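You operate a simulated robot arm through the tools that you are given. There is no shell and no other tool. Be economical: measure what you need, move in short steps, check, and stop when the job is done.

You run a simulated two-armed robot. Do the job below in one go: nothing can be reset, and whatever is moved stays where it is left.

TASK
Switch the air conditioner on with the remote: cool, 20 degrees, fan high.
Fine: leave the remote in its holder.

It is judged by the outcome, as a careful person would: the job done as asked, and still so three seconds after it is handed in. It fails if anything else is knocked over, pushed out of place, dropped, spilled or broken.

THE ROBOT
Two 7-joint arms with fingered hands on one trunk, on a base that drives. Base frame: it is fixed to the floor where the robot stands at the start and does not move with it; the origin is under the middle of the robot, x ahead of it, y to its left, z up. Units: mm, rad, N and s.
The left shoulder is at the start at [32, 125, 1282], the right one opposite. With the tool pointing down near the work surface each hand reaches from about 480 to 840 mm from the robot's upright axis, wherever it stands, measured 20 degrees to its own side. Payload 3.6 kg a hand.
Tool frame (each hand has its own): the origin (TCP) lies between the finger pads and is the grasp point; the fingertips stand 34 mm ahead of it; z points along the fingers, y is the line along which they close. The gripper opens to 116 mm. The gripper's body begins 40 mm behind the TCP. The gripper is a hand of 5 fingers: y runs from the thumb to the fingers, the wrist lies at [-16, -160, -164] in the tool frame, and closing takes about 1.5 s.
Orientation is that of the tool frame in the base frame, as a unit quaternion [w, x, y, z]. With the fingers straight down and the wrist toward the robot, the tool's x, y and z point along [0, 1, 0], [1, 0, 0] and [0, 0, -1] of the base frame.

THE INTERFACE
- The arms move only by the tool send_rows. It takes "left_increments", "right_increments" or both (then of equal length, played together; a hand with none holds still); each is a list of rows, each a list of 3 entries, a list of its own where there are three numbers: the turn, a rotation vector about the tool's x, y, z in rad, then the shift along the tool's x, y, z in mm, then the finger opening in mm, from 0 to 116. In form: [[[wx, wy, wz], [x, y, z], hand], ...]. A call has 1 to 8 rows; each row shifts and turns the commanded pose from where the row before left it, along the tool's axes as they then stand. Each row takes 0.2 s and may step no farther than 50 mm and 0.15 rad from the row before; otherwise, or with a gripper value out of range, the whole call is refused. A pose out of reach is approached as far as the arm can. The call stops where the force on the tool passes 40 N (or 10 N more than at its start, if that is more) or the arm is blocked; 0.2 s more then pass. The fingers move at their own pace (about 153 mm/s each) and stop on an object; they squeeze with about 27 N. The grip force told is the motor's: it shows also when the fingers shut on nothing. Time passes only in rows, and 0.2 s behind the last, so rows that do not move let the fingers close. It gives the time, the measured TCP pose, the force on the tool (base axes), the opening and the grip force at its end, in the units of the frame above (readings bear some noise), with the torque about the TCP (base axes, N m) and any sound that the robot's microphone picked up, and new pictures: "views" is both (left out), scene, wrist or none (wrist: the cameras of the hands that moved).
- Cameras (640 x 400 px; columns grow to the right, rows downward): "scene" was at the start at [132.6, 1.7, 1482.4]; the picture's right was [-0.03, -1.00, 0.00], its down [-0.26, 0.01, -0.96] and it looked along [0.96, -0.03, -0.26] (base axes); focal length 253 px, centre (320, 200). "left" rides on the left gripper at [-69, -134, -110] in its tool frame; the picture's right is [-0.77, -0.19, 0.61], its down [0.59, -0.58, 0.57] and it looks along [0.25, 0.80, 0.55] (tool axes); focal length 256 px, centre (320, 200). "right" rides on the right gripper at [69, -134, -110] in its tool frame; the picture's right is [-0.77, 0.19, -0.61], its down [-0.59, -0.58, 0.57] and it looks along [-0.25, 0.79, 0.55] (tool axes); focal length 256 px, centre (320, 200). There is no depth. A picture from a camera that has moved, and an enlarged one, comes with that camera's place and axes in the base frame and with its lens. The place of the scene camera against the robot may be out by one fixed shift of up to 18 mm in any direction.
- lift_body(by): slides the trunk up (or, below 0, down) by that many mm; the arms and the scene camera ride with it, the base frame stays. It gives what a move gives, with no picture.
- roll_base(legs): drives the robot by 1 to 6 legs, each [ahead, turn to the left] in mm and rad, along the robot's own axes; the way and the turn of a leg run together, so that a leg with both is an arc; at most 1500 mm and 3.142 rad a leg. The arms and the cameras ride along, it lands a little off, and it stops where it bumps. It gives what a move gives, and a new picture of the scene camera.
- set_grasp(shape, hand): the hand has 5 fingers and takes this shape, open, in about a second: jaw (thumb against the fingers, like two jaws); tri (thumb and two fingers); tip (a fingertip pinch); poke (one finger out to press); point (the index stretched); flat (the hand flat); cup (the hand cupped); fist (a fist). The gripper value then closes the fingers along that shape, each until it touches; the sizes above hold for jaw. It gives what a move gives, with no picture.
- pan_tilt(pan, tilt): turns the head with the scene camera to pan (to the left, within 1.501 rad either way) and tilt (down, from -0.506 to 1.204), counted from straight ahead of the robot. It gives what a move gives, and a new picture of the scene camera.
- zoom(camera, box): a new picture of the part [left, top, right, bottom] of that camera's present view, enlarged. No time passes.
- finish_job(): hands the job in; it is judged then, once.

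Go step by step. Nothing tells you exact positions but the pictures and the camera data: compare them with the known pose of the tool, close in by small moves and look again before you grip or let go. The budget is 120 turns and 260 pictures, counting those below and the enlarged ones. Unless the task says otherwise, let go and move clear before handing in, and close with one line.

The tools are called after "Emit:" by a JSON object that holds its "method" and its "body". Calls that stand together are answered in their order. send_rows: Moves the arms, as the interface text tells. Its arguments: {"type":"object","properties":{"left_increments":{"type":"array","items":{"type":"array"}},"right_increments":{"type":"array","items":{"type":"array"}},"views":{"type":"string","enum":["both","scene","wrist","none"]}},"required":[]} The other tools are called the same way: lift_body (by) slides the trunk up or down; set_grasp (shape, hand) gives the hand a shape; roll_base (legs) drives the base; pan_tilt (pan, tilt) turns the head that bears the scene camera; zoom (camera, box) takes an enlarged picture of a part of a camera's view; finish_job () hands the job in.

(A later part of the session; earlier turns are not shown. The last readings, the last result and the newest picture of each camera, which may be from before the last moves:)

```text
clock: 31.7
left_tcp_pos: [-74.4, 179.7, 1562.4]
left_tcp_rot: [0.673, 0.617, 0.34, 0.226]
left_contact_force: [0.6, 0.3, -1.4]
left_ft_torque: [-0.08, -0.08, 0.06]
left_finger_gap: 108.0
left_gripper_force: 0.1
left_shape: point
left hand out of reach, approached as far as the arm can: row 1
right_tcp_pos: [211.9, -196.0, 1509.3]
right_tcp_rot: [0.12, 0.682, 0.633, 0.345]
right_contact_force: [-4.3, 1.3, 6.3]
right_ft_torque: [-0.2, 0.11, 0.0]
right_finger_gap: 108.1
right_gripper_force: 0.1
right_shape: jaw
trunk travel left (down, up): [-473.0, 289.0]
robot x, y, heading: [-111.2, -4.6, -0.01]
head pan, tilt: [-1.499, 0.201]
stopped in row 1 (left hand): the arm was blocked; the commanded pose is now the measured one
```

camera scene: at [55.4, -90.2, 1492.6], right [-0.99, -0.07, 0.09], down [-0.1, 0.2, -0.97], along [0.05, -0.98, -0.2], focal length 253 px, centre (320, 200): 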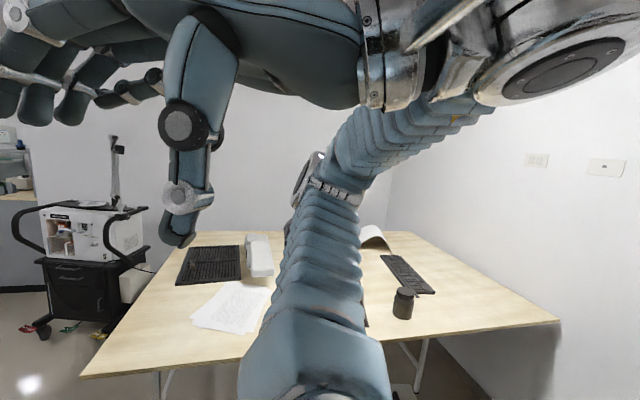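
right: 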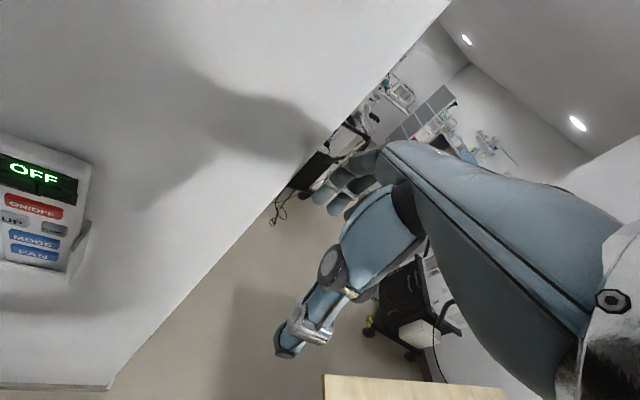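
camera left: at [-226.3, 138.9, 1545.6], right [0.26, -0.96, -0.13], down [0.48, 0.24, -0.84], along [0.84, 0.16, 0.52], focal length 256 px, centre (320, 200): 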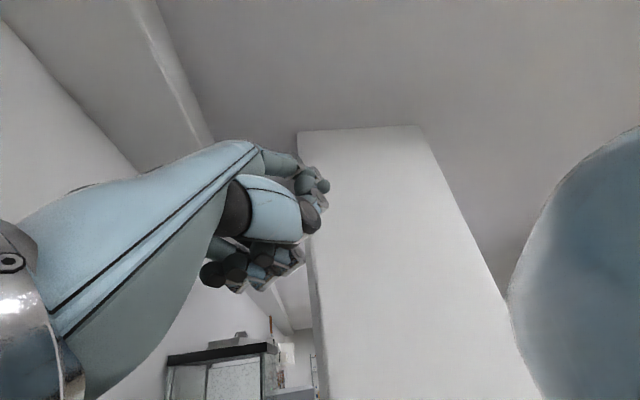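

I'll look at where the left arm actually is before moving further.

Emit:
{"method": "pan_tilt", "body": {"pan": 0.7, "tilt": 0.0}}

Emit:
{"method": "zoom", "body": {"camera": "left", "box": [0, 0, 640, 400]}}

Emit:
{"method": "zoom", "body": {"camera": "right", "box": [0, 0, 640, 400]}}

```text
clock: 33.8
left_tcp_pos: [-148.2, 189.4, 1557.3]
left_tcp_rot: [0.694, 0.596, 0.319, 0.245]
left_contact_force: [1.1, 0.0, 0.2]
left_ft_torque: [0.03, -0.02, -0.05]
left_finger_gap: 107.8
left_gripper_force: 0.0
left_shape: point
right_tcp_pos: [160.8, -208.3, 1484.3]
right_tcp_rot: [0.133, 0.706, 0.613, 0.329]
right_contact_force: [1.1, 1.0, -0.3]
right_ft_torque: [-0.01, 0.07, 0.0]
right_finger_gap: 108.2
right_gripper_force: 0.0
right_shape: jaw
trunk travel left (down, up): [-473.0, 289.0]
robot x, y, heading: [-114.7, -3.0, -0.011]
head pan, tilt: [0.7, 0.0]
camera scene: at [109.0, 59.4, 1504.6], right [0.63, -0.77, -0.05], down [-0.08, 0.0, -1.0], along [0.77, 0.64, -0.06], focal length 253 px, centre (320, 200)
```

scene: 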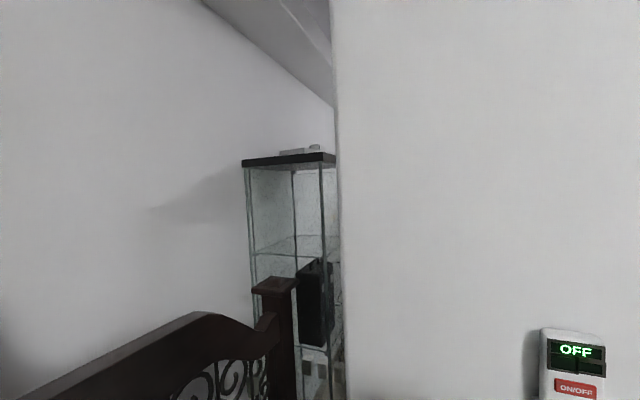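

```text
1.00 times, centred on (320, 200) of left (not enlarged: the box is as wide or as high as the picture)
camera zoom: at [-282.2, 191.3, 1426.6], right [-0.08, -1.0, -0.02], down [0.79, -0.05, -0.61], along [0.61, -0.06, 0.79], focal length 256 px, centre (320, 200)
```

zoom: 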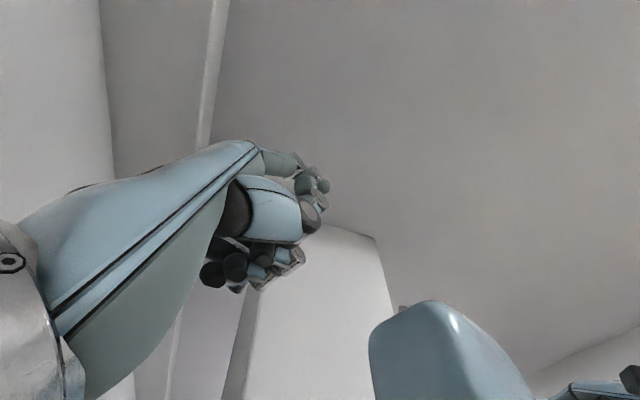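

```text
1.00 times, centred on (320, 200) of right (not enlarged: the box is as wide or as high as the picture)
camera zoom: at [-9.7, -138.0, 1506.1], right [-0.26, -0.9, 0.34], down [-0.11, -0.32, -0.94], along [0.96, -0.29, -0.02], focal length 256 px, centre (320, 200)
```

zoom: 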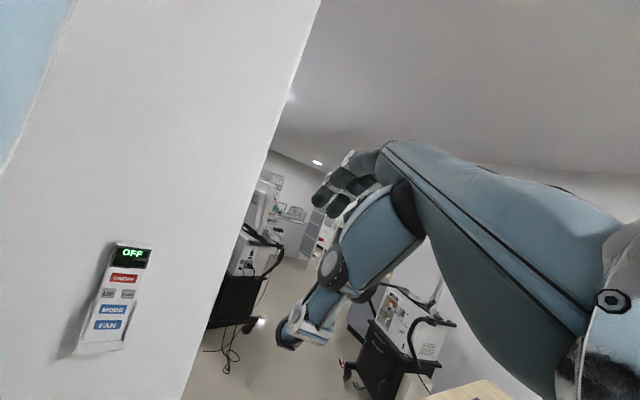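

The left hand is up beside the shoulder with its elbow far back. I'll bring it forward while turning it back toward its starting orientation.

Emit:
{"method": "send_rows", "body": {"left_increments": [[[0.12, 0.058, -0.036], [27, 2, 29], 108], [[0.12, 0.058, -0.036], [27, 4, 29], 108], [[0.12, 0.058, -0.036], [25, 8, 29], 108], [[0.12, 0.058, -0.036], [25, 10, 29], 108]], "views": "none"}}

Emit:
{"method": "send_rows", "body": {"left_increments": [[[0.12, 0.058, -0.036], [25, 4, 29], 108], [[0.12, 0.058, -0.036], [25, 6, 29], 108], [[0.12, 0.058, -0.036], [25, 10, 29], 108], [[0.12, 0.058, -0.036], [24, 12, 29], 108]], "views": "none"}}

```text
clock: 34.1
left_tcp_pos: [-340.7, 184.8, 1532.4]
left_tcp_rot: [0.7, 0.587, 0.297, 0.278]
left_contact_force: [-2.6, -4.3, 3.7]
left_ft_torque: [0.01, 0.21, 0.28]
left_finger_gap: 0.0
left_gripper_force: 0.1
left_shape: point
right_tcp_pos: [-37.9, -209.2, 1495.1]
right_tcp_rot: [0.182, 0.678, 0.61, 0.368]
right_contact_force: [11.2, 1.6, 9.8]
right_ft_torque: [-0.16, 1.13, 0.08]
right_finger_gap: 108.1
right_gripper_force: 0.0
right_shape: jaw
trunk travel left (down, up): [-473.0, 289.0]
robot x, y, heading: [-116.8, -3.3, -0.007]
head pan, tilt: [0.7, 0.0]
stopped in row 1 (left hand): the arm was blocked; the commanded pose is now the measured one
```

```text
clock: 34.6
left_tcp_pos: [-243.2, 162.4, 1560.1]
left_tcp_rot: [0.616, 0.668, 0.373, 0.186]
left_contact_force: [-0.1, -1.0, 1.4]
left_ft_torque: [0.05, 0.07, 0.04]
left_finger_gap: 107.9
left_gripper_force: 0.0
left_shape: point
right_tcp_pos: [0.1, -215.3, 1487.5]
right_tcp_rot: [0.054, 0.669, 0.643, 0.37]
right_contact_force: [-0.6, -0.7, -1.4]
right_ft_torque: [0.03, -0.13, 0.01]
right_finger_gap: 107.8
right_gripper_force: 0.1
right_shape: jaw
trunk travel left (down, up): [-473.0, 289.0]
robot x, y, heading: [-115.8, -3.6, -0.012]
head pan, tilt: [0.7, 0.0]
stopped in row 2 (right hand): the arm was blocked; the commanded pose is now the measured one
```

The body leans on a springy, lightly damped pitch, and my moves keep exciting it. I'll hold everything still for a longer time and see whether it decays.

Emit:
{"method": "set_grasp", "body": {"hand": "right", "shape": "jaw"}}

Emit:
{"method": "set_grasp", "body": {"hand": "right", "shape": "jaw"}}

Emit:
{"method": "set_grasp", "body": {"hand": "right", "shape": "jaw"}}

Emit:
{"method": "set_grasp", "body": {"hand": "right", "shape": "jaw"}}

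Emit:
{"method": "set_grasp", "body": {"hand": "right", "shape": "jaw"}}

Emit:
{"method": "set_grasp", "body": {"hand": "right", "shape": "jaw"}}

Emit:
{"method": "set_grasp", "body": {"hand": "right", "shape": "jaw"}}

Emit:
{"method": "set_grasp", "body": {"hand": "right", "shape": "jaw"}}

```text
clock: 35.5
left_tcp_pos: [-38.7, 185.3, 1521.7]
left_tcp_rot: [0.624, 0.66, 0.379, 0.176]
left_contact_force: [1.1, -0.5, -1.5]
left_ft_torque: [-0.04, -0.07, -0.07]
left_finger_gap: 107.7
left_gripper_force: 0.1
left_shape: point
right_tcp_pos: [223.9, -213.1, 1492.0]
right_tcp_rot: [0.089, 0.716, 0.606, 0.336]
right_contact_force: [-1.1, 0.3, 2.4]
right_ft_torque: [-0.01, 0.11, -0.03]
right_finger_gap: 115.8
right_gripper_force: 0.0
right_shape: jaw
trunk travel left (down, up): [-473.0, 289.0]
robot x, y, heading: [-114.5, -4.0, -0.01]
head pan, tilt: [0.7, 0.0]
```

```text
clock: 36.4
left_tcp_pos: [-227.7, 180.1, 1549.6]
left_tcp_rot: [0.635, 0.652, 0.362, 0.199]
left_contact_force: [0.1, 1.2, 2.2]
left_ft_torque: [0.22, 0.13, -0.05]
left_finger_gap: 108.1
left_gripper_force: 0.0
left_shape: point
right_tcp_pos: [26.8, -202.4, 1494.8]
right_tcp_rot: [0.078, 0.674, 0.639, 0.362]
right_contact_force: [1.6, -1.2, -1.6]
right_ft_torque: [0.1, -0.04, 0.29]
right_finger_gap: 115.9
right_gripper_force: 0.2
right_shape: jaw
trunk travel left (down, up): [-473.0, 289.0]
robot x, y, heading: [-116.6, -4.2, -0.016]
head pan, tilt: [0.7, 0.0]
```

```text
clock: 37.3
left_tcp_pos: [-72.4, 186.1, 1527.3]
left_tcp_rot: [0.627, 0.652, 0.382, 0.187]
left_contact_force: [0.2, -0.6, -2.4]
left_ft_torque: [-0.1, -0.14, -0.03]
left_finger_gap: 108.1
left_gripper_force: 0.1
left_shape: point
right_tcp_pos: [191.3, -218.6, 1479.5]
right_tcp_rot: [0.095, 0.707, 0.606, 0.353]
right_contact_force: [1.1, 0.0, 0.5]
right_ft_torque: [0.02, 0.09, 0.04]
right_finger_gap: 115.7
right_gripper_force: 0.1
right_shape: jaw
trunk travel left (down, up): [-473.0, 289.0]
robot x, y, heading: [-115.5, -6.4, -0.012]
head pan, tilt: [0.7, 0.0]
```

```text
clock: 38.2
left_tcp_pos: [-188.2, 173.3, 1550.1]
left_tcp_rot: [0.626, 0.659, 0.372, 0.19]
left_contact_force: [-1.4, -0.2, 1.6]
left_ft_torque: [0.04, 0.09, 0.1]
left_finger_gap: 108.1
left_gripper_force: 0.1
left_shape: point
right_tcp_pos: [65.6, -208.1, 1477.2]
right_tcp_rot: [0.054, 0.683, 0.639, 0.349]
right_contact_force: [-0.3, -0.3, -0.4]
right_ft_torque: [0.05, -0.05, 0.02]
right_finger_gap: 115.8
right_gripper_force: 0.0
right_shape: jaw
trunk travel left (down, up): [-473.0, 289.0]
robot x, y, heading: [-114.3, -4.1, -0.018]
head pan, tilt: [0.7, 0.0]
```

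```text
clock: 39.1
left_tcp_pos: [-128.2, 190.5, 1523.4]
left_tcp_rot: [0.635, 0.646, 0.373, 0.2]
left_contact_force: [0.8, 0.7, 1.7]
left_ft_torque: [0.05, -0.02, -0.04]
left_finger_gap: 108.1
left_gripper_force: 0.1
left_shape: point
right_tcp_pos: [133.9, -212.7, 1485.9]
right_tcp_rot: [0.108, 0.699, 0.606, 0.363]
right_contact_force: [2.0, 0.9, -0.1]
right_ft_torque: [-0.04, 0.05, 0.04]
right_finger_gap: 115.9
right_gripper_force: 0.1
right_shape: jaw
trunk travel left (down, up): [-473.0, 289.0]
robot x, y, heading: [-112.0, -2.2, -0.012]
head pan, tilt: [0.7, 0.0]
```

```text
clock: 40.0
left_tcp_pos: [-79.9, 175.8, 1539.2]
left_tcp_rot: [0.618, 0.655, 0.397, 0.178]
left_contact_force: [2.8, 2.2, -4.0]
left_ft_torque: [-0.21, -0.18, -0.21]
left_finger_gap: 108.2
left_gripper_force: 0.0
left_shape: point
right_tcp_pos: [166.8, -216.5, 1463.6]
right_tcp_rot: [0.061, 0.702, 0.626, 0.333]
right_contact_force: [-2.9, -3.0, -2.7]
right_ft_torque: [0.24, -0.28, 0.01]
right_finger_gap: 115.8
right_gripper_force: 0.1
right_shape: jaw
trunk travel left (down, up): [-473.0, 289.0]
robot x, y, heading: [-116.2, -1.6, -0.007]
head pan, tilt: [0.7, 0.0]
```

```text
clock: 40.9
left_tcp_pos: [-228.1, 176.5, 1548.0]
left_tcp_rot: [0.637, 0.645, 0.365, 0.213]
left_contact_force: [2.3, -3.7, 4.6]
left_ft_torque: [0.09, 0.01, 0.01]
left_finger_gap: 108.0
left_gripper_force: 0.1
left_shape: point
right_tcp_pos: [33.1, -209.1, 1487.2]
right_tcp_rot: [0.112, 0.681, 0.628, 0.36]
right_contact_force: [6.2, 1.6, 6.7]
right_ft_torque: [-0.24, 0.48, 0.1]
right_finger_gap: 116.1
right_gripper_force: 0.1
right_shape: jaw
trunk travel left (down, up): [-473.0, 289.0]
robot x, y, heading: [-119.3, -0.5, -0.009]
head pan, tilt: [0.7, 0.0]
```

```text
clock: 41.8
left_tcp_pos: [-84.4, 180.2, 1545.7]
left_tcp_rot: [0.62, 0.655, 0.393, 0.182]
left_contact_force: [-2.4, 0.9, -1.1]
left_ft_torque: [-0.05, 0.1, 0.13]
left_finger_gap: 108.1
left_gripper_force: 0.1
left_shape: point
right_tcp_pos: [172.7, -216.1, 1470.7]
right_tcp_rot: [0.097, 0.702, 0.621, 0.335]
right_contact_force: [-2.3, -3.6, 0.8]
right_ft_torque: [0.07, -0.13, 0.0]
right_finger_gap: 115.8
right_gripper_force: 0.1
right_shape: jaw
trunk travel left (down, up): [-473.0, 289.0]
robot x, y, heading: [-111.1, -3.4, -0.01]
head pan, tilt: [0.7, 0.0]
```

It's a sustained sway, so some contact behind is likely feeding it. I'll try again to drive forward, away from whatever is behind.

Emit:
{"method": "roll_base", "body": {"legs": [[100, 0]]}}

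Emit:
{"method": "roll_base", "body": {"legs": [[60, 0]]}}

```text
clock: 42.5
left_tcp_pos: [-304.8, 181.2, 1512.2]
left_tcp_rot: [0.647, 0.639, 0.343, 0.234]
left_contact_force: [3.3, -2.8, 0.6]
left_ft_torque: [-0.05, -0.16, -0.06]
left_finger_gap: 0.1
left_gripper_force: 0.1
left_shape: point
right_tcp_pos: [-42.2, -211.7, 1500.0]
right_tcp_rot: [0.142, 0.666, 0.609, 0.407]
right_contact_force: [3.6, 0.3, 6.2]
right_ft_torque: [-0.19, 0.48, 0.15]
right_finger_gap: 116.1
right_gripper_force: 0.0
right_shape: jaw
trunk travel left (down, up): [-473.0, 289.0]
robot x, y, heading: [-111.3, -2.6, -0.007]
head pan, tilt: [0.7, 0.0]
stopped in leg 1: the robot was blocked; the commanded pose is now the measured one
camera scene: at [-106.8, 59.6, 1518.3], right [0.64, -0.77, 0.04], down [0.07, 0.0, -1.0], along [0.77, 0.64, 0.05], focal length 253 px, centre (320, 200)
```

scene: 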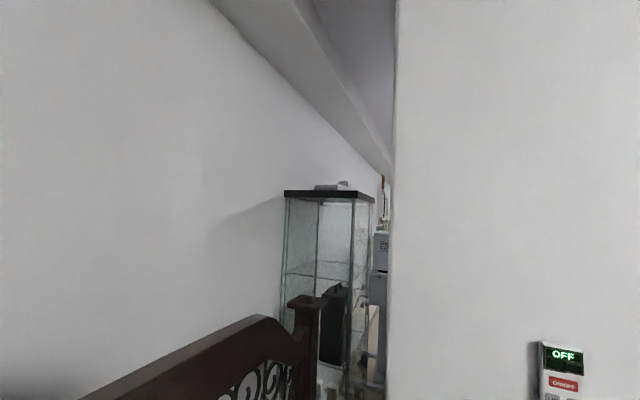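

```text
clock: 43.3
left_tcp_pos: [-38.4, 181.1, 1512.5]
left_tcp_rot: [0.611, 0.673, 0.394, 0.138]
left_contact_force: [-2.0, 4.4, -2.2]
left_ft_torque: [-0.05, 0.05, 0.0]
left_finger_gap: 108.1
left_gripper_force: 0.0
left_shape: point
right_tcp_pos: [219.5, -221.5, 1464.4]
right_tcp_rot: [0.011, 0.7, 0.617, 0.36]
right_contact_force: [-8.4, -0.7, -5.9]
right_ft_torque: [0.25, -0.45, -0.23]
right_finger_gap: 115.9
right_gripper_force: 0.0
right_shape: jaw
trunk travel left (down, up): [-473.0, 289.0]
robot x, y, heading: [-101.2, -4.0, -0.009]
head pan, tilt: [0.7, 0.0]
stopped in leg 1: the robot was blocked; the commanded pose is now the measured one
camera scene: at [102.7, 59.6, 1505.2], right [0.63, -0.77, -0.04], down [-0.06, 0.0, -1.0], along [0.77, 0.64, -0.05], focal length 253 px, centre (320, 200)
```

scene: 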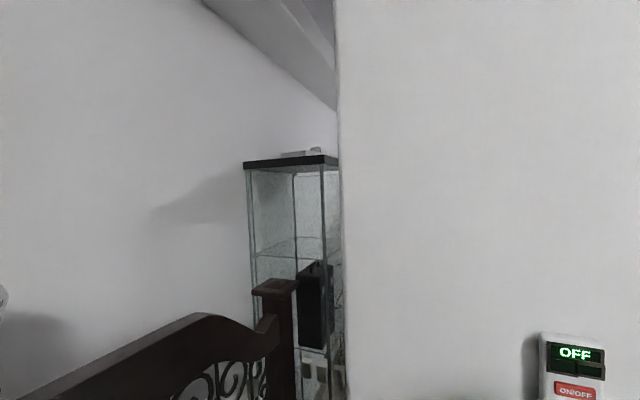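

Each attempt gains a bit. I'll repeat a few short forward drives.

Emit:
{"method": "roll_base", "body": {"legs": [[50, 0]]}}

Emit:
{"method": "roll_base", "body": {"legs": [[50, 0]]}}

Emit:
{"method": "lift_body", "body": {"by": -60}}

Emit:
{"method": "lift_body", "body": {"by": -60}}

```text
clock: 44.1
left_tcp_pos: [-302.9, 181.6, 1469.3]
left_tcp_rot: [0.651, 0.654, 0.327, 0.204]
left_contact_force: [4.6, -3.6, 2.4]
left_ft_torque: [0.0, -0.16, -0.18]
left_finger_gap: 0.1
left_gripper_force: 0.1
left_shape: point
right_tcp_pos: [-38.3, -235.5, 1497.0]
right_tcp_rot: [0.103, 0.667, 0.581, 0.456]
right_contact_force: [7.7, 0.7, 5.1]
right_ft_torque: [-0.17, 0.35, 0.12]
right_finger_gap: 115.9
right_gripper_force: 0.0
right_shape: jaw
trunk travel left (down, up): [-473.0, 289.0]
robot x, y, heading: [-91.3, -4.1, -0.004]
head pan, tilt: [0.7, 0.0]
stopped in leg 1: the robot was blocked; the commanded pose is now the measured one
camera scene: at [-59.3, 56.5, 1516.0], right [0.64, -0.77, 0.03], down [0.05, 0.0, -1.0], along [0.77, 0.64, 0.04], focal length 253 px, centre (320, 200)
```

scene: 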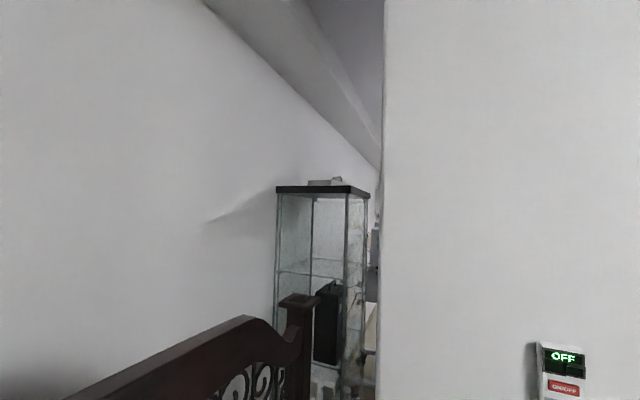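

```text
clock: 44.9
left_tcp_pos: [2.7, 150.7, 1456.5]
left_tcp_rot: [0.556, 0.734, 0.385, 0.064]
left_contact_force: [4.3, 4.3, -3.1]
left_ft_torque: [-0.32, -0.15, -0.22]
left_finger_gap: 0.0
left_gripper_force: 0.1
left_shape: point
right_tcp_pos: [278.4, -238.3, 1434.3]
right_tcp_rot: [-0.068, 0.687, 0.617, 0.377]
right_contact_force: [-2.9, -2.5, -7.0]
right_ft_torque: [0.37, -0.24, -0.08]
right_finger_gap: 116.1
right_gripper_force: 0.0
right_shape: jaw
trunk travel left (down, up): [-473.0, 289.0]
robot x, y, heading: [-66.5, -2.4, -0.014]
head pan, tilt: [0.7, 0.0]
stopped in leg 1: the robot was blocked; the commanded pose is now the measured one
camera scene: at [102.5, 49.8, 1504.5], right [0.56, -0.83, -0.02], down [-0.04, 0.0, -1.0], along [0.83, 0.56, -0.03], focal length 253 px, centre (320, 200)
```

scene: 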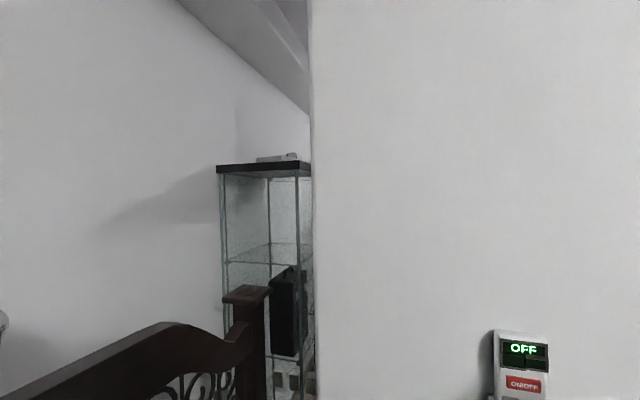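

```text
clock: 45.4
left_tcp_pos: [-6.6, 183.9, 1419.3]
left_tcp_rot: [0.627, 0.697, 0.34, 0.075]
left_contact_force: [0.3, 1.1, -1.7]
left_ft_torque: [-0.11, -0.13, -0.1]
left_finger_gap: 0.0
left_gripper_force: 0.0
left_shape: point
right_tcp_pos: [287.7, -222.4, 1456.3]
right_tcp_rot: [-0.017, 0.699, 0.604, 0.382]
right_contact_force: [1.1, 0.9, 0.1]
right_ft_torque: [-0.06, 0.04, 0.02]
right_finger_gap: 116.0
right_gripper_force: 0.1
right_shape: jaw
trunk travel left (down, up): [-459.0, 303.0]
robot x, y, heading: [-65.8, -1.6, -0.008]
head pan, tilt: [0.7, 0.0]
stopped: the arm was blocked; the commanded pose is now the measured one
```

```text
clock: 45.7
left_tcp_pos: [-138.6, 200.8, 1393.6]
left_tcp_rot: [0.701, 0.653, 0.253, 0.134]
left_contact_force: [0.8, -0.6, 0.7]
left_ft_torque: [0.03, -0.04, -0.13]
left_finger_gap: 0.0
left_gripper_force: 0.0
left_shape: point
right_tcp_pos: [136.3, -225.8, 1481.0]
right_tcp_rot: [0.0, 0.672, 0.586, 0.453]
right_contact_force: [1.7, 0.8, -0.8]
right_ft_torque: [0.04, 0.05, 0.07]
right_finger_gap: 116.1
right_gripper_force: 0.1
right_shape: jaw
trunk travel left (down, up): [-456.0, 306.0]
robot x, y, heading: [-66.9, -4.1, -0.008]
head pan, tilt: [0.7, 0.0]
stopped: the arm was blocked; the commanded pose is now the measured one
```

Now at −66 with less lean. I'll pause and check whether it settles here.

Emit:
{"method": "set_grasp", "body": {"hand": "right", "shape": "jaw"}}

Emit:
{"method": "set_grasp", "body": {"hand": "right", "shape": "jaw"}}

Emit:
{"method": "set_grasp", "body": {"hand": "right", "shape": "jaw"}}

Emit:
{"method": "set_grasp", "body": {"hand": "right", "shape": "jaw"}}

Emit:
{"method": "set_grasp", "body": {"hand": "right", "shape": "jaw"}}

Emit:
{"method": "pan_tilt", "body": {"pan": 0.7, "tilt": 0.9}}

```text
clock: 46.6
left_tcp_pos: [-320.3, 167.7, 1366.0]
left_tcp_rot: [0.626, 0.729, 0.26, 0.095]
left_contact_force: [-1.0, 0.2, -0.8]
left_ft_torque: [0.0, 0.02, 0.11]
left_finger_gap: 0.1
left_gripper_force: 0.1
left_shape: point
right_tcp_pos: [-21.6, -219.0, 1475.0]
right_tcp_rot: [0.04, 0.649, 0.632, 0.422]
right_contact_force: [-2.0, 0.3, 0.0]
right_ft_torque: [-0.01, -0.02, -0.01]
right_finger_gap: 116.2
right_gripper_force: 0.1
right_shape: jaw
trunk travel left (down, up): [-456.0, 306.0]
robot x, y, heading: [-63.1, -2.6, -0.009]
head pan, tilt: [0.7, 0.0]
```

```text
clock: 47.5
left_tcp_pos: [-122.9, 195.8, 1400.0]
left_tcp_rot: [0.684, 0.661, 0.282, 0.126]
left_contact_force: [1.3, 1.3, 0.7]
left_ft_torque: [0.02, -0.04, -0.07]
left_finger_gap: 0.2
left_gripper_force: 0.0
left_shape: point
right_tcp_pos: [141.6, -226.2, 1480.9]
right_tcp_rot: [-0.003, 0.672, 0.586, 0.452]
right_contact_force: [2.1, -0.7, 0.8]
right_ft_torque: [-0.02, 0.09, 0.11]
right_finger_gap: 116.1
right_gripper_force: 0.1
right_shape: jaw
trunk travel left (down, up): [-456.0, 306.0]
robot x, y, heading: [-60.9, -6.6, -0.012]
head pan, tilt: [0.7, 0.0]
```

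```text
clock: 48.4
left_tcp_pos: [-278.3, 173.6, 1370.6]
left_tcp_rot: [0.626, 0.722, 0.276, 0.106]
left_contact_force: [-0.8, -1.0, 0.4]
left_ft_torque: [-0.02, 0.04, 0.12]
left_finger_gap: 0.0
left_gripper_force: 0.0
left_shape: point
right_tcp_pos: [17.6, -220.0, 1470.6]
right_tcp_rot: [0.016, 0.657, 0.624, 0.423]
right_contact_force: [-0.7, -0.3, 1.1]
right_ft_torque: [0.01, -0.02, -0.04]
right_finger_gap: 115.9
right_gripper_force: 0.1
right_shape: jaw
trunk travel left (down, up): [-456.0, 306.0]
robot x, y, heading: [-64.9, -5.4, -0.011]
head pan, tilt: [0.7, 0.0]
```

```text
clock: 49.3
left_tcp_pos: [-168.8, 194.4, 1393.4]
left_tcp_rot: [0.678, 0.663, 0.284, 0.138]
left_contact_force: [1.5, -0.3, -0.3]
left_ft_torque: [0.02, -0.01, -0.12]
left_finger_gap: 0.2
left_gripper_force: 0.0
left_shape: point
right_tcp_pos: [92.1, -225.4, 1481.3]
right_tcp_rot: [0.02, 0.665, 0.589, 0.458]
right_contact_force: [1.9, 0.3, 0.6]
right_ft_torque: [-0.02, 0.06, 0.05]
right_finger_gap: 115.8
right_gripper_force: 0.0
right_shape: jaw
trunk travel left (down, up): [-456.0, 306.0]
robot x, y, heading: [-64.1, -5.2, -0.011]
head pan, tilt: [0.7, 0.0]
```

```text
clock: 50.2
left_tcp_pos: [-204.0, 179.1, 1377.3]
left_tcp_rot: [0.63, 0.711, 0.295, 0.102]
left_contact_force: [-2.2, 1.8, 1.4]
left_ft_torque: [0.07, 0.06, 0.14]
left_finger_gap: 0.0
left_gripper_force: 0.1
left_shape: point
right_tcp_pos: [93.4, -218.6, 1460.8]
right_tcp_rot: [-0.004, 0.66, 0.62, 0.424]
right_contact_force: [-2.1, 0.2, 1.6]
right_ft_torque: [-0.01, -0.07, -0.11]
right_finger_gap: 115.9
right_gripper_force: 0.1
right_shape: jaw
trunk travel left (down, up): [-456.0, 306.0]
robot x, y, heading: [-65.1, -6.3, -0.009]
head pan, tilt: [0.7, 0.0]
```

```text
clock: 51.4
left_tcp_pos: [-273.1, 186.1, 1380.9]
left_tcp_rot: [0.65, 0.697, 0.275, 0.126]
left_contact_force: [-1.3, 1.6, -0.1]
left_ft_torque: [0.06, 0.05, -0.05]
left_finger_gap: 0.0
left_gripper_force: 0.1
left_shape: point
right_tcp_pos: [13.6, -219.1, 1478.2]
right_tcp_rot: [0.025, 0.654, 0.611, 0.446]
right_contact_force: [3.3, 0.2, 4.8]
right_ft_torque: [-0.16, 0.32, 0.19]
right_finger_gap: 115.9
right_gripper_force: 0.1
right_shape: jaw
trunk travel left (down, up): [-456.0, 306.0]
robot x, y, heading: [-64.5, -4.1, -0.008]
head pan, tilt: [0.7, 0.901]
camera scene: at [-82.9, 51.5, 1422.1], right [0.63, -0.77, 0.05], down [-0.55, -0.5, -0.67], along [0.54, 0.39, -0.74], focal length 253 px, centre (320, 200)
```

scene: 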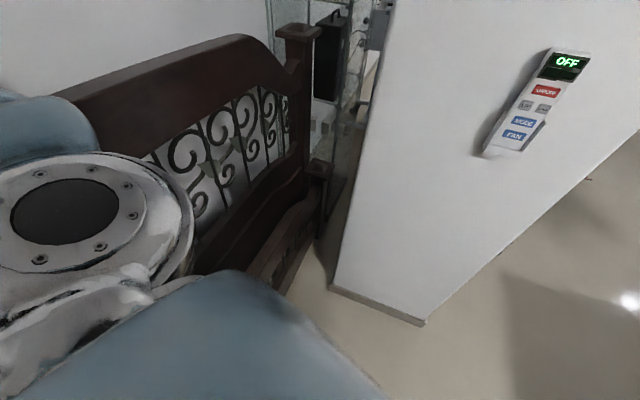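

The sway is lightly damped rather than driven, so I'll wait a longer stretch with no motion.

Emit:
{"method": "set_grasp", "body": {"hand": "right", "shape": "jaw"}}

Emit:
{"method": "set_grasp", "body": {"hand": "right", "shape": "jaw"}}

Emit:
{"method": "set_grasp", "body": {"hand": "right", "shape": "jaw"}}

Emit:
{"method": "set_grasp", "body": {"hand": "right", "shape": "jaw"}}

Emit:
{"method": "set_grasp", "body": {"hand": "right", "shape": "jaw"}}

Emit:
{"method": "set_grasp", "body": {"hand": "right", "shape": "jaw"}}

Emit:
{"method": "set_grasp", "body": {"hand": "right", "shape": "jaw"}}

Emit:
{"method": "set_grasp", "body": {"hand": "right", "shape": "jaw"}}

Emit:
{"method": "set_grasp", "body": {"hand": "right", "shape": "jaw"}}

Emit:
{"method": "set_grasp", "body": {"hand": "right", "shape": "jaw"}}

Emit:
{"method": "set_grasp", "body": {"hand": "right", "shape": "jaw"}}

Emit:
{"method": "set_grasp", "body": {"hand": "right", "shape": "jaw"}}

Emit:
{"method": "set_grasp", "body": {"hand": "right", "shape": "jaw"}}

Emit:
{"method": "set_grasp", "body": {"hand": "right", "shape": "jaw"}}

```text
clock: 52.3
left_tcp_pos: [-168.6, 188.5, 1393.9]
left_tcp_rot: [0.669, 0.67, 0.292, 0.135]
left_contact_force: [1.3, -0.2, 1.2]
left_ft_torque: [0.03, -0.08, -0.09]
left_finger_gap: 107.9
left_gripper_force: 0.1
left_shape: point
right_tcp_pos: [100.3, -229.9, 1473.8]
right_tcp_rot: [0.029, 0.674, 0.59, 0.443]
right_contact_force: [0.0, 0.1, 1.3]
right_ft_torque: [-0.02, 0.01, -0.03]
right_finger_gap: 116.0
right_gripper_force: 0.0
right_shape: jaw
trunk travel left (down, up): [-456.0, 306.0]
robot x, y, heading: [-63.3, 0.0, -0.006]
head pan, tilt: [0.7, 0.901]
```

```text
clock: 53.2
left_tcp_pos: [-185.8, 181.7, 1381.8]
left_tcp_rot: [0.638, 0.704, 0.295, 0.103]
left_contact_force: [-2.6, 2.2, 1.5]
left_ft_torque: [0.11, 0.09, 0.13]
left_finger_gap: 0.0
left_gripper_force: 0.0
left_shape: point
right_tcp_pos: [110.1, -222.2, 1456.6]
right_tcp_rot: [-0.002, 0.668, 0.612, 0.422]
right_contact_force: [-1.3, -2.2, -1.1]
right_ft_torque: [0.12, -0.03, 0.0]
right_finger_gap: 116.0
right_gripper_force: 0.1
right_shape: jaw
trunk travel left (down, up): [-456.0, 306.0]
robot x, y, heading: [-65.8, -4.2, -0.009]
head pan, tilt: [0.7, 0.901]
```

```text
clock: 54.1
left_tcp_pos: [-283.3, 182.3, 1379.0]
left_tcp_rot: [0.657, 0.685, 0.275, 0.15]
left_contact_force: [4.3, -3.9, 1.2]
left_ft_torque: [0.02, -0.08, -0.15]
left_finger_gap: 0.0
left_gripper_force: 0.2
left_shape: point
right_tcp_pos: [0.5, -222.1, 1480.6]
right_tcp_rot: [0.041, 0.656, 0.606, 0.449]
right_contact_force: [4.9, 1.5, 5.1]
right_ft_torque: [-0.26, 0.32, 0.14]
right_finger_gap: 116.0
right_gripper_force: 0.1
right_shape: jaw
trunk travel left (down, up): [-456.0, 306.0]
robot x, y, heading: [-72.6, -5.0, -0.009]
head pan, tilt: [0.7, 0.901]
```

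```text
clock: 55.0
left_tcp_pos: [-146.4, 185.5, 1395.2]
left_tcp_rot: [0.649, 0.687, 0.304, 0.117]
left_contact_force: [-4.1, 4.6, -0.4]
left_ft_torque: [0.07, 0.16, 0.13]
left_finger_gap: 0.1
left_gripper_force: 0.1
left_shape: point
right_tcp_pos: [141.9, -223.3, 1464.7]
right_tcp_rot: [0.011, 0.678, 0.605, 0.417]
right_contact_force: [-4.2, -1.3, -4.4]
right_ft_torque: [0.2, -0.25, -0.08]
right_finger_gap: 116.0
right_gripper_force: 0.0
right_shape: jaw
trunk travel left (down, up): [-456.0, 306.0]
robot x, y, heading: [-62.5, -8.4, -0.014]
head pan, tilt: [0.7, 0.901]
```

```text
clock: 55.9
left_tcp_pos: [-239.1, 181.0, 1377.9]
left_tcp_rot: [0.637, 0.708, 0.284, 0.111]
left_contact_force: [-1.7, -1.0, 0.0]
left_ft_torque: [0.0, 0.07, 0.11]
left_finger_gap: 0.1
left_gripper_force: 0.1
left_shape: point
right_tcp_pos: [55.6, -217.1, 1467.7]
right_tcp_rot: [0.004, 0.655, 0.618, 0.434]
right_contact_force: [-1.5, 0.6, -0.2]
right_ft_torque: [-0.04, -0.01, -0.08]
right_finger_gap: 116.2
right_gripper_force: 0.1
right_shape: jaw
trunk travel left (down, up): [-456.0, 306.0]
robot x, y, heading: [-64.6, -2.6, -0.012]
head pan, tilt: [0.7, 0.901]
```

```text
clock: 56.8
left_tcp_pos: [-257.0, 184.3, 1373.5]
left_tcp_rot: [0.659, 0.682, 0.278, 0.148]
left_contact_force: [-3.3, -2.7, -5.4]
left_ft_torque: [-0.22, 0.0, 0.28]
left_finger_gap: 0.0
left_gripper_force: 0.1
left_shape: point
right_tcp_pos: [21.9, -218.8, 1467.8]
right_tcp_rot: [0.042, 0.657, 0.608, 0.444]
right_contact_force: [3.1, 3.3, 0.1]
right_ft_torque: [-0.11, 0.01, -0.02]
right_finger_gap: 116.1
right_gripper_force: 0.1
right_shape: jaw
trunk travel left (down, up): [-456.0, 306.0]
robot x, y, heading: [-61.5, -4.9, -0.01]
head pan, tilt: [0.7, 0.901]
```

```text
clock: 57.7
left_tcp_pos: [-134.0, 187.9, 1398.8]
left_tcp_rot: [0.648, 0.688, 0.305, 0.113]
left_contact_force: [-3.7, 3.4, -0.5]
left_ft_torque: [0.09, 0.07, 0.12]
left_finger_gap: 0.1
left_gripper_force: 0.0
left_shape: point
right_tcp_pos: [153.6, -222.4, 1464.5]
right_tcp_rot: [0.007, 0.682, 0.603, 0.413]
right_contact_force: [-5.0, -1.9, -3.5]
right_ft_torque: [0.2, -0.18, -0.07]
right_finger_gap: 116.0
right_gripper_force: 0.0
right_shape: jaw
trunk travel left (down, up): [-456.0, 306.0]
robot x, y, heading: [-58.5, -4.3, -0.003]
head pan, tilt: [0.7, 0.901]
```

```text
clock: 58.6
left_tcp_pos: [-256.2, 185.8, 1381.1]
left_tcp_rot: [0.647, 0.699, 0.279, 0.12]
left_contact_force: [-1.3, -0.2, -0.4]
left_ft_torque: [0.02, 0.01, 0.04]
left_finger_gap: 0.0
left_gripper_force: 0.1
left_shape: point
right_tcp_pos: [32.1, -219.7, 1474.6]
right_tcp_rot: [0.019, 0.657, 0.611, 0.441]
right_contact_force: [0.5, 0.9, 2.3]
right_ft_torque: [-0.09, 0.13, 0.12]
right_finger_gap: 115.8
right_gripper_force: 0.1
right_shape: jaw
trunk travel left (down, up): [-456.0, 306.0]
robot x, y, heading: [-69.5, -4.3, -0.014]
head pan, tilt: [0.7, 0.901]
```

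```text
clock: 59.5
left_tcp_pos: [-215.1, 184.9, 1383.2]
left_tcp_rot: [0.665, 0.674, 0.288, 0.144]
left_contact_force: [1.7, -0.8, 0.1]
left_ft_torque: [0.01, -0.04, -0.09]
left_finger_gap: 0.0
left_gripper_force: 0.1
left_shape: point
right_tcp_pos: [53.9, -225.6, 1469.6]
right_tcp_rot: [0.039, 0.664, 0.6, 0.445]
right_contact_force: [2.6, 1.7, 0.8]
right_ft_torque: [-0.07, 0.06, 0.04]
right_finger_gap: 116.0
right_gripper_force: 0.0
right_shape: jaw
trunk travel left (down, up): [-456.0, 306.0]
robot x, y, heading: [-61.9, -4.2, -0.012]
head pan, tilt: [0.7, 0.901]
```

```text
clock: 60.4
left_tcp_pos: [-136.8, 187.8, 1396.4]
left_tcp_rot: [0.647, 0.689, 0.305, 0.112]
left_contact_force: [-3.9, 3.8, 0.7]
left_ft_torque: [0.15, 0.16, 0.15]
left_finger_gap: 0.0
left_gripper_force: 0.1
left_shape: point
right_tcp_pos: [151.9, -222.6, 1461.0]
right_tcp_rot: [0.009, 0.682, 0.604, 0.412]
right_contact_force: [-5.1, -1.3, -1.1]
right_ft_torque: [0.08, -0.08, -0.11]
right_finger_gap: 116.1
right_gripper_force: 0.0
right_shape: jaw
trunk travel left (down, up): [-456.0, 306.0]
robot x, y, heading: [-61.4, -0.9, -0.011]
head pan, tilt: [0.7, 0.901]
```

```text
clock: 61.3
left_tcp_pos: [-258.0, 184.4, 1383.3]
left_tcp_rot: [0.654, 0.69, 0.28, 0.135]
left_contact_force: [3.2, -2.5, -0.4]
left_ft_torque: [-0.08, -0.1, -0.17]
left_finger_gap: 0.0
left_gripper_force: 0.0
left_shape: point
right_tcp_pos: [22.9, -218.8, 1474.8]
right_tcp_rot: [0.034, 0.658, 0.609, 0.441]
right_contact_force: [3.1, 1.1, 3.1]
right_ft_torque: [-0.16, 0.23, 0.1]
right_finger_gap: 115.8
right_gripper_force: 0.1
right_shape: jaw
trunk travel left (down, up): [-456.0, 306.0]
robot x, y, heading: [-69.2, -5.6, -0.01]
head pan, tilt: [0.7, 0.901]
```

```text
clock: 62.2
left_tcp_pos: [-200.4, 186.2, 1385.7]
left_tcp_rot: [0.664, 0.674, 0.291, 0.142]
left_contact_force: [2.5, -1.0, 0.7]
left_ft_torque: [0.03, -0.05, -0.09]
left_finger_gap: 0.0
left_gripper_force: 0.2
left_shape: point
right_tcp_pos: [69.1, -226.1, 1469.8]
right_tcp_rot: [0.035, 0.667, 0.598, 0.443]
right_contact_force: [2.6, -0.1, 1.2]
right_ft_torque: [-0.05, 0.07, 0.05]
right_finger_gap: 115.9
right_gripper_force: 0.2
right_shape: jaw
trunk travel left (down, up): [-456.0, 306.0]
robot x, y, heading: [-67.2, -5.3, -0.015]
head pan, tilt: [0.7, 0.901]
```

```text
clock: 63.1
left_tcp_pos: [-139.0, 185.6, 1393.4]
left_tcp_rot: [0.647, 0.689, 0.306, 0.114]
left_contact_force: [-4.2, 2.5, 0.3]
left_ft_torque: [0.1, 0.15, 0.11]
left_finger_gap: 0.3
left_gripper_force: 0.0
left_shape: point
right_tcp_pos: [148.7, -223.2, 1459.3]
right_tcp_rot: [0.011, 0.682, 0.604, 0.412]
right_contact_force: [-4.0, -2.5, -1.9]
right_ft_torque: [0.13, -0.05, -0.07]
right_finger_gap: 116.0
right_gripper_force: 0.1
right_shape: jaw
trunk travel left (down, up): [-456.0, 306.0]
robot x, y, heading: [-63.7, -3.6, -0.006]
head pan, tilt: [0.7, 0.901]
```

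```text
clock: 64.0
left_tcp_pos: [-260.8, 184.2, 1384.4]
left_tcp_rot: [0.655, 0.687, 0.281, 0.14]
left_contact_force: [4.0, -3.0, -0.5]
left_ft_torque: [-0.03, -0.12, -0.17]
left_finger_gap: 0.0
left_gripper_force: 0.0
left_shape: point
right_tcp_pos: [21.6, -219.2, 1474.0]
right_tcp_rot: [0.038, 0.659, 0.609, 0.44]
right_contact_force: [5.3, 4.4, -1.7]
right_ft_torque: [-0.06, -0.15, -0.12]
right_finger_gap: 116.1
right_gripper_force: 0.1
right_shape: jaw
trunk travel left (down, up): [-456.0, 306.0]
robot x, y, heading: [-65.0, -1.3, -0.007]
head pan, tilt: [0.7, 0.901]
```

The sway has dropped to a steady ±60 mm. I'll try gentle small arm moves now, bringing both arms forward slowly.

Emit:
{"method": "send_rows", "body": {"left_increments": [[[0, 0, 0], [18, 4, 6], 0], [[0, 0, 0], [18, 4, 6], 0], [[0, 0, 0], [18, 4, 6], 0], [[0, 0, 0], [18, 4, 6], 0], [[0, 0, 0], [18, 4, 6], 0], [[0, 0, 0], [18, 4, 6], 0], [[0, 0, 0], [18, 4, 6], 0], [[0, 0, 0], [18, 4, 6], 0]], "right_increments": [[[0, 0, 0], [2, 16, 11], 116], [[0, 0, 0], [2, 16, 11], 116], [[0, 0, 0], [2, 16, 11], 116], [[0, 0, 0], [2, 16, 11], 116], [[0, 0, 0], [2, 16, 11], 116], [[0, 0, 0], [2, 16, 11], 116], [[0, 0, 0], [2, 16, 11], 116], [[0, 0, 0], [2, 16, 11], 116]], "views": "none"}}

Emit:
{"method": "zoom", "body": {"camera": "left", "box": [0, 0, 640, 400]}}

```text
clock: 64.3
left_tcp_pos: [-129.0, 177.6, 1375.0]
left_tcp_rot: [0.624, 0.713, 0.308, 0.082]
left_contact_force: [-4.7, -1.9, -1.1]
left_ft_torque: [-0.11, 0.05, 0.32]
left_finger_gap: 108.1
left_gripper_force: 0.0
left_shape: point
right_tcp_pos: [166.1, -211.3, 1449.7]
right_tcp_rot: [-0.023, 0.674, 0.629, 0.386]
right_contact_force: [8.5, 10.7, -7.0]
right_ft_torque: [-0.12, 0.19, -0.37]
right_finger_gap: 116.1
right_gripper_force: 0.0
right_shape: jaw
trunk travel left (down, up): [-456.0, 306.0]
robot x, y, heading: [-67.0, -7.5, -0.008]
head pan, tilt: [0.7, 0.901]
stopped in row 1 (left hand): the arm was blocked; the commanded pose is now the measured one
```

```text
1.00 times, centred on (320, 200) of left (not enlarged: the box is as wide or as high as the picture)
camera zoom: at [-285.0, 239.1, 1290.7], right [-0.37, -0.92, -0.1], down [0.56, -0.14, -0.82], along [0.74, -0.35, 0.57], focal length 256 px, centre (320, 200)
```

zoom: 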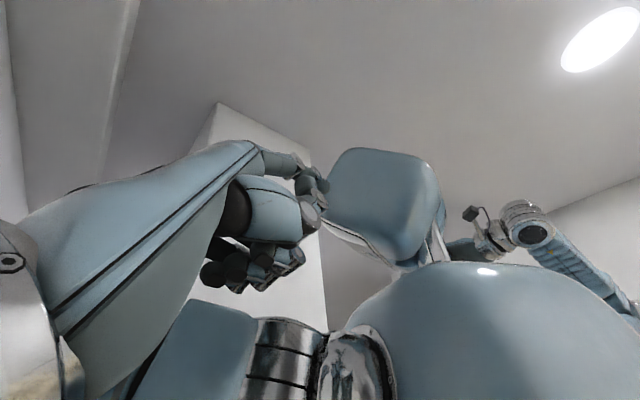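

The left hand has ended up behind its own shoulder. It came there over the top, so I'll take it back up and over, turning the wrist up as it goes.

Emit:
{"method": "send_rows", "body": {"left_increments": [[[0.13, 0, 0], [0, 45, 0], 0], [[0.13, 0, 0], [0, 45, -6], 0], [[0.13, 0, 0], [0, 44, -12], 0], [[0.13, 0, 0], [0, 42, -17], 0]], "views": "none"}}

Emit:
{"method": "send_rows", "body": {"left_increments": [[[0.13, 0, 0], [0, 45, -3], 0], [[0.13, 0, 0], [0, 45, -8], 0], [[0.13, 0, 0], [0, 44, -12], 0], [[0.13, 0, 0], [0, 42, -17], 0]], "views": "none"}}

Emit:
{"method": "send_rows", "body": {"left_increments": [[[0.13, 0, 0], [0, 45, -8], 0], [[0.13, 0, 0], [0, 45, -10], 0], [[0.13, 0, 0], [0, 44, -12], 0], [[0.13, 0, 0], [0, 42, -17], 0]], "views": "none"}}

```text
clock: 65.0
left_tcp_pos: [-130.2, 195.3, 1438.8]
left_tcp_rot: [0.555, 0.778, 0.289, 0.061]
left_contact_force: [2.0, 1.0, -0.6]
left_ft_torque: [-0.02, -0.03, -0.15]
left_finger_gap: 108.0
left_gripper_force: 0.0
left_shape: point
right_tcp_pos: [129.6, -234.0, 1474.2]
right_tcp_rot: [0.005, 0.673, 0.57, 0.471]
right_contact_force: [1.1, -0.4, 0.6]
right_ft_torque: [-0.03, 0.03, 0.05]
right_finger_gap: 116.0
right_gripper_force: 0.1
right_shape: jaw
trunk travel left (down, up): [-456.0, 306.0]
robot x, y, heading: [-63.3, -4.1, -0.008]
head pan, tilt: [0.7, 0.901]
stopped in row 3 (right hand): the arm was blocked; the commanded pose is now the measured one
```

```text
clock: 65.3
left_tcp_pos: [-311.6, 184.8, 1418.5]
left_tcp_rot: [0.545, 0.791, 0.256, 0.11]
left_contact_force: [-4.6, -3.5, -1.3]
left_ft_torque: [-0.09, -0.03, 0.45]
left_finger_gap: 0.0
left_gripper_force: 0.2
left_shape: point
right_tcp_pos: [-61.8, -217.8, 1470.6]
right_tcp_rot: [0.05, 0.622, 0.593, 0.508]
right_contact_force: [4.9, -2.1, 5.1]
right_ft_torque: [-0.12, 0.21, 0.14]
right_finger_gap: 115.6
right_gripper_force: 0.0
right_shape: jaw
trunk travel left (down, up): [-456.0, 306.0]
robot x, y, heading: [-66.2, -3.8, -0.009]
head pan, tilt: [0.7, 0.901]
stopped in row 1 (left hand): the arm was blocked; the commanded pose is now the measured one
```

```text
clock: 65.8
left_tcp_pos: [-267.8, 168.2, 1511.2]
left_tcp_rot: [0.471, 0.839, 0.272, 0.025]
left_contact_force: [4.3, 0.5, 0.5]
left_ft_torque: [0.06, 0.06, -0.36]
left_finger_gap: 0.0
left_gripper_force: 0.1
left_shape: point
right_tcp_pos: [-26.7, -253.2, 1468.2]
right_tcp_rot: [0.004, 0.676, 0.57, 0.466]
right_contact_force: [-46.2, -23.7, -9.6]
right_ft_torque: [0.84, -1.94, -0.76]
right_finger_gap: 115.8
right_gripper_force: 0.1
right_shape: jaw
trunk travel left (down, up): [-456.0, 306.0]
robot x, y, heading: [-65.5, -0.4, -0.014]
head pan, tilt: [0.7, 0.901]
stopped in row 2 (right hand): the arm was blocked; the commanded pose is now the measured one
```

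That works in bits. I'll continue left up-and-forward and also move right forward with it.

Emit:
{"method": "send_rows", "body": {"left_increments": [[[0.079, 0.071, -0.09], [28, 32, 0], 0], [[0.079, 0.071, -0.09], [28, 30, 4], 0], [[0.079, 0.071, -0.09], [28, 30, 4], 0]], "right_increments": [[[0.056, -0.055, -0.013], [-3, 31, 25], 116], [[0.056, -0.055, -0.013], [-3, 31, 25], 116], [[0.056, -0.055, -0.013], [-3, 31, 25], 116]], "views": "none"}}

Emit:
{"method": "send_rows", "body": {"left_increments": [[[0.079, 0.071, -0.09], [26, 32, 2], 0], [[0.079, 0.071, -0.09], [24, 32, 4], 0], [[0.079, 0.071, -0.09], [24, 32, 4], 0]], "right_increments": [[[0.056, -0.055, -0.013], [-3, 31, 25], 116], [[0.056, -0.055, -0.013], [-3, 31, 25], 116], [[0.056, -0.055, -0.013], [-3, 31, 25], 116]], "views": "none"}}

Emit:
{"method": "send_rows", "body": {"left_increments": [[[0.079, 0.071, -0.09], [24, 33, 4], 0], [[0.079, 0.071, -0.09], [22, 33, 4], 0], [[0.079, 0.071, -0.09], [22, 33, 4], 0]], "right_increments": [[[0.056, -0.055, -0.013], [-3, 33, 20], 116], [[0.056, -0.055, -0.013], [-3, 34, 19], 116], [[0.056, -0.055, -0.013], [-3, 35, 18], 116]], "views": "none"}}

```text
clock: 66.1
left_tcp_pos: [-46.3, 156.7, 1516.4]
left_tcp_rot: [0.425, 0.835, 0.348, -0.02]
left_contact_force: [3.0, -0.2, -3.2]
left_ft_torque: [-0.21, -0.03, -0.25]
left_finger_gap: 108.1
left_gripper_force: 0.1
left_shape: point
right_tcp_pos: [135.6, -275.8, 1445.6]
right_tcp_rot: [-0.019, 0.691, 0.573, 0.441]
right_contact_force: [-74.6, -3.4, 22.2]
right_ft_torque: [-0.8, -1.31, -2.24]
right_finger_gap: 115.8
right_gripper_force: 0.1
right_shape: jaw
right hand out of reach, approached as far as the arm can: row 1
trunk travel left (down, up): [-456.0, 306.0]
robot x, y, heading: [-66.1, -9.6, -0.014]
head pan, tilt: [0.7, 0.901]
stopped in row 1 (left hand): the arm was blocked; the commanded pose is now the measured one
```

```text
clock: 66.5
left_tcp_pos: [96.7, 171.0, 1506.4]
left_tcp_rot: [0.398, 0.84, 0.362, -0.071]
left_contact_force: [-8.0, 7.5, -1.6]
left_ft_torque: [-0.27, -0.15, 0.41]
left_finger_gap: 0.1
left_gripper_force: 0.1
left_shape: point
right_tcp_pos: [317.2, -234.1, 1414.9]
right_tcp_rot: [-0.042, 0.73, 0.598, 0.328]
right_contact_force: [-9.6, -5.6, -6.7]
right_ft_torque: [0.47, -0.75, 0.05]
right_finger_gap: 116.0
right_gripper_force: 0.0
right_shape: jaw
right hand out of reach, approached as far as the arm can: row 1
trunk travel left (down, up): [-456.0, 306.0]
robot x, y, heading: [-64.3, -3.0, -0.018]
head pan, tilt: [0.7, 0.901]
stopped in row 1 (left hand): the arm was blocked; the commanded pose is now the measured one
```

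```text
clock: 66.8
left_tcp_pos: [35.7, 173.5, 1469.3]
left_tcp_rot: [0.379, 0.855, 0.351, -0.053]
left_contact_force: [3.3, -1.1, -0.1]
left_ft_torque: [-0.07, 0.05, -0.19]
left_finger_gap: 108.0
left_gripper_force: 0.1
left_shape: point
right_tcp_pos: [304.1, -233.6, 1474.6]
right_tcp_rot: [0.005, 0.707, 0.587, 0.395]
right_contact_force: [-29.9, 16.2, 13.4]
right_ft_torque: [-0.92, -0.89, -0.98]
right_finger_gap: 116.2
right_gripper_force: 0.0
right_shape: jaw
trunk travel left (down, up): [-456.0, 306.0]
robot x, y, heading: [-59.2, -6.5, -0.019]
head pan, tilt: [0.7, 0.901]
stopped in row 1 (right hand): the arm was blocked; the commanded pose is now the measured one
```

Emit:
{"method": "send_rows", "body": {"left_increments": [[[0.062, 0.082, -0.095], [34, 29, 5], 0], [[0.062, 0.082, -0.095], [32, 31, 5], 0], [[0.062, 0.082, -0.095], [30, 34, 5], 0]], "right_increments": [[[0, 0, 0], [-1, 16, 11], 116], [[0, 0, 0], [-1, 16, 11], 116], [[0, 0, 0], [-1, 16, 11], 116]], "views": "none"}}

Emit:
{"method": "send_rows", "body": {"left_increments": [[[0.062, 0.082, -0.095], [32, 31, 5], 0], [[0.062, 0.082, -0.095], [30, 33, 5], 0], [[0.062, 0.082, -0.095], [28, 35, 5], 0]], "right_increments": [[[0, 0, 0], [-1, 16, 11], 116], [[0, 0, 0], [-1, 16, 11], 116], [[0, 0, 0], [-1, 16, 11], 116]], "views": "none"}}

Emit:
{"method": "send_rows", "body": {"left_increments": [[[0.062, 0.082, -0.095], [30, 33, 5], 0], [[0.062, 0.082, -0.095], [28, 35, 5], 0], [[0.062, 0.082, -0.095], [25, 37, 5], 0]], "right_increments": [[[0, 0, 0], [-1, 16, 11], 116], [[0, 0, 0], [-1, 16, 11], 116], [[0, 0, 0], [-1, 16, 11], 116]], "views": "none"}}

```text
clock: 67.1
left_tcp_pos: [-92.6, 196.2, 1407.1]
left_tcp_rot: [0.375, 0.86, 0.346, 0.023]
left_contact_force: [0.8, -0.4, -0.7]
left_ft_torque: [-0.04, -0.06, -0.02]
left_finger_gap: 0.0
left_gripper_force: 0.0
left_shape: point
right_tcp_pos: [143.8, -209.5, 1511.5]
right_tcp_rot: [-0.002, 0.618, 0.625, 0.477]
right_contact_force: [1.7, -1.3, -0.3]
right_ft_torque: [-0.01, 0.0, 0.06]
right_finger_gap: 116.3
right_gripper_force: 0.1
right_shape: jaw
right hand out of reach, approached as far as the arm can: row 1
trunk travel left (down, up): [-456.0, 306.0]
robot x, y, heading: [-60.7, -4.8, -0.007]
head pan, tilt: [0.7, 0.901]
stopped in row 1 (left hand): the arm was blocked; the commanded pose is now the measured one
```

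```text
clock: 67.5
left_tcp_pos: [-306.7, 191.8, 1383.0]
left_tcp_rot: [0.39, 0.852, 0.336, 0.096]
left_contact_force: [-5.5, -5.2, 1.8]
left_ft_torque: [0.27, -0.01, 0.46]
left_finger_gap: 107.7
left_gripper_force: 0.1
left_shape: point
right_tcp_pos: [-105.3, -202.4, 1511.5]
right_tcp_rot: [0.067, 0.568, 0.631, 0.524]
right_contact_force: [7.2, 2.8, 6.7]
right_ft_torque: [-0.26, 0.3, 0.03]
right_finger_gap: 115.7
right_gripper_force: 0.0
right_shape: jaw
trunk travel left (down, up): [-456.0, 306.0]
robot x, y, heading: [-62.7, -3.0, -0.01]
head pan, tilt: [0.7, 0.901]
stopped in row 1 (left hand): the arm was blocked; the commanded pose is now the measured one
```

```text
clock: 67.9
left_tcp_pos: [-280.4, 178.8, 1441.5]
left_tcp_rot: [0.362, 0.847, 0.388, 0.033]
left_contact_force: [-3.1, -2.5, 1.3]
left_ft_torque: [0.15, -0.02, 0.21]
left_finger_gap: 0.2
left_gripper_force: 0.2
left_shape: point
right_tcp_pos: [-78.6, -239.2, 1509.9]
right_tcp_rot: [0.076, 0.621, 0.6, 0.498]
right_contact_force: [-2.3, 4.2, 1.8]
right_ft_torque: [-0.2, 0.05, -0.35]
right_finger_gap: 116.1
right_gripper_force: 0.1
right_shape: jaw
trunk travel left (down, up): [-456.0, 306.0]
robot x, y, heading: [-70.7, -4.9, -0.022]
head pan, tilt: [0.7, 0.901]
stopped in row 2 (right hand): the arm was blocked; the commanded pose is now the measured one
```

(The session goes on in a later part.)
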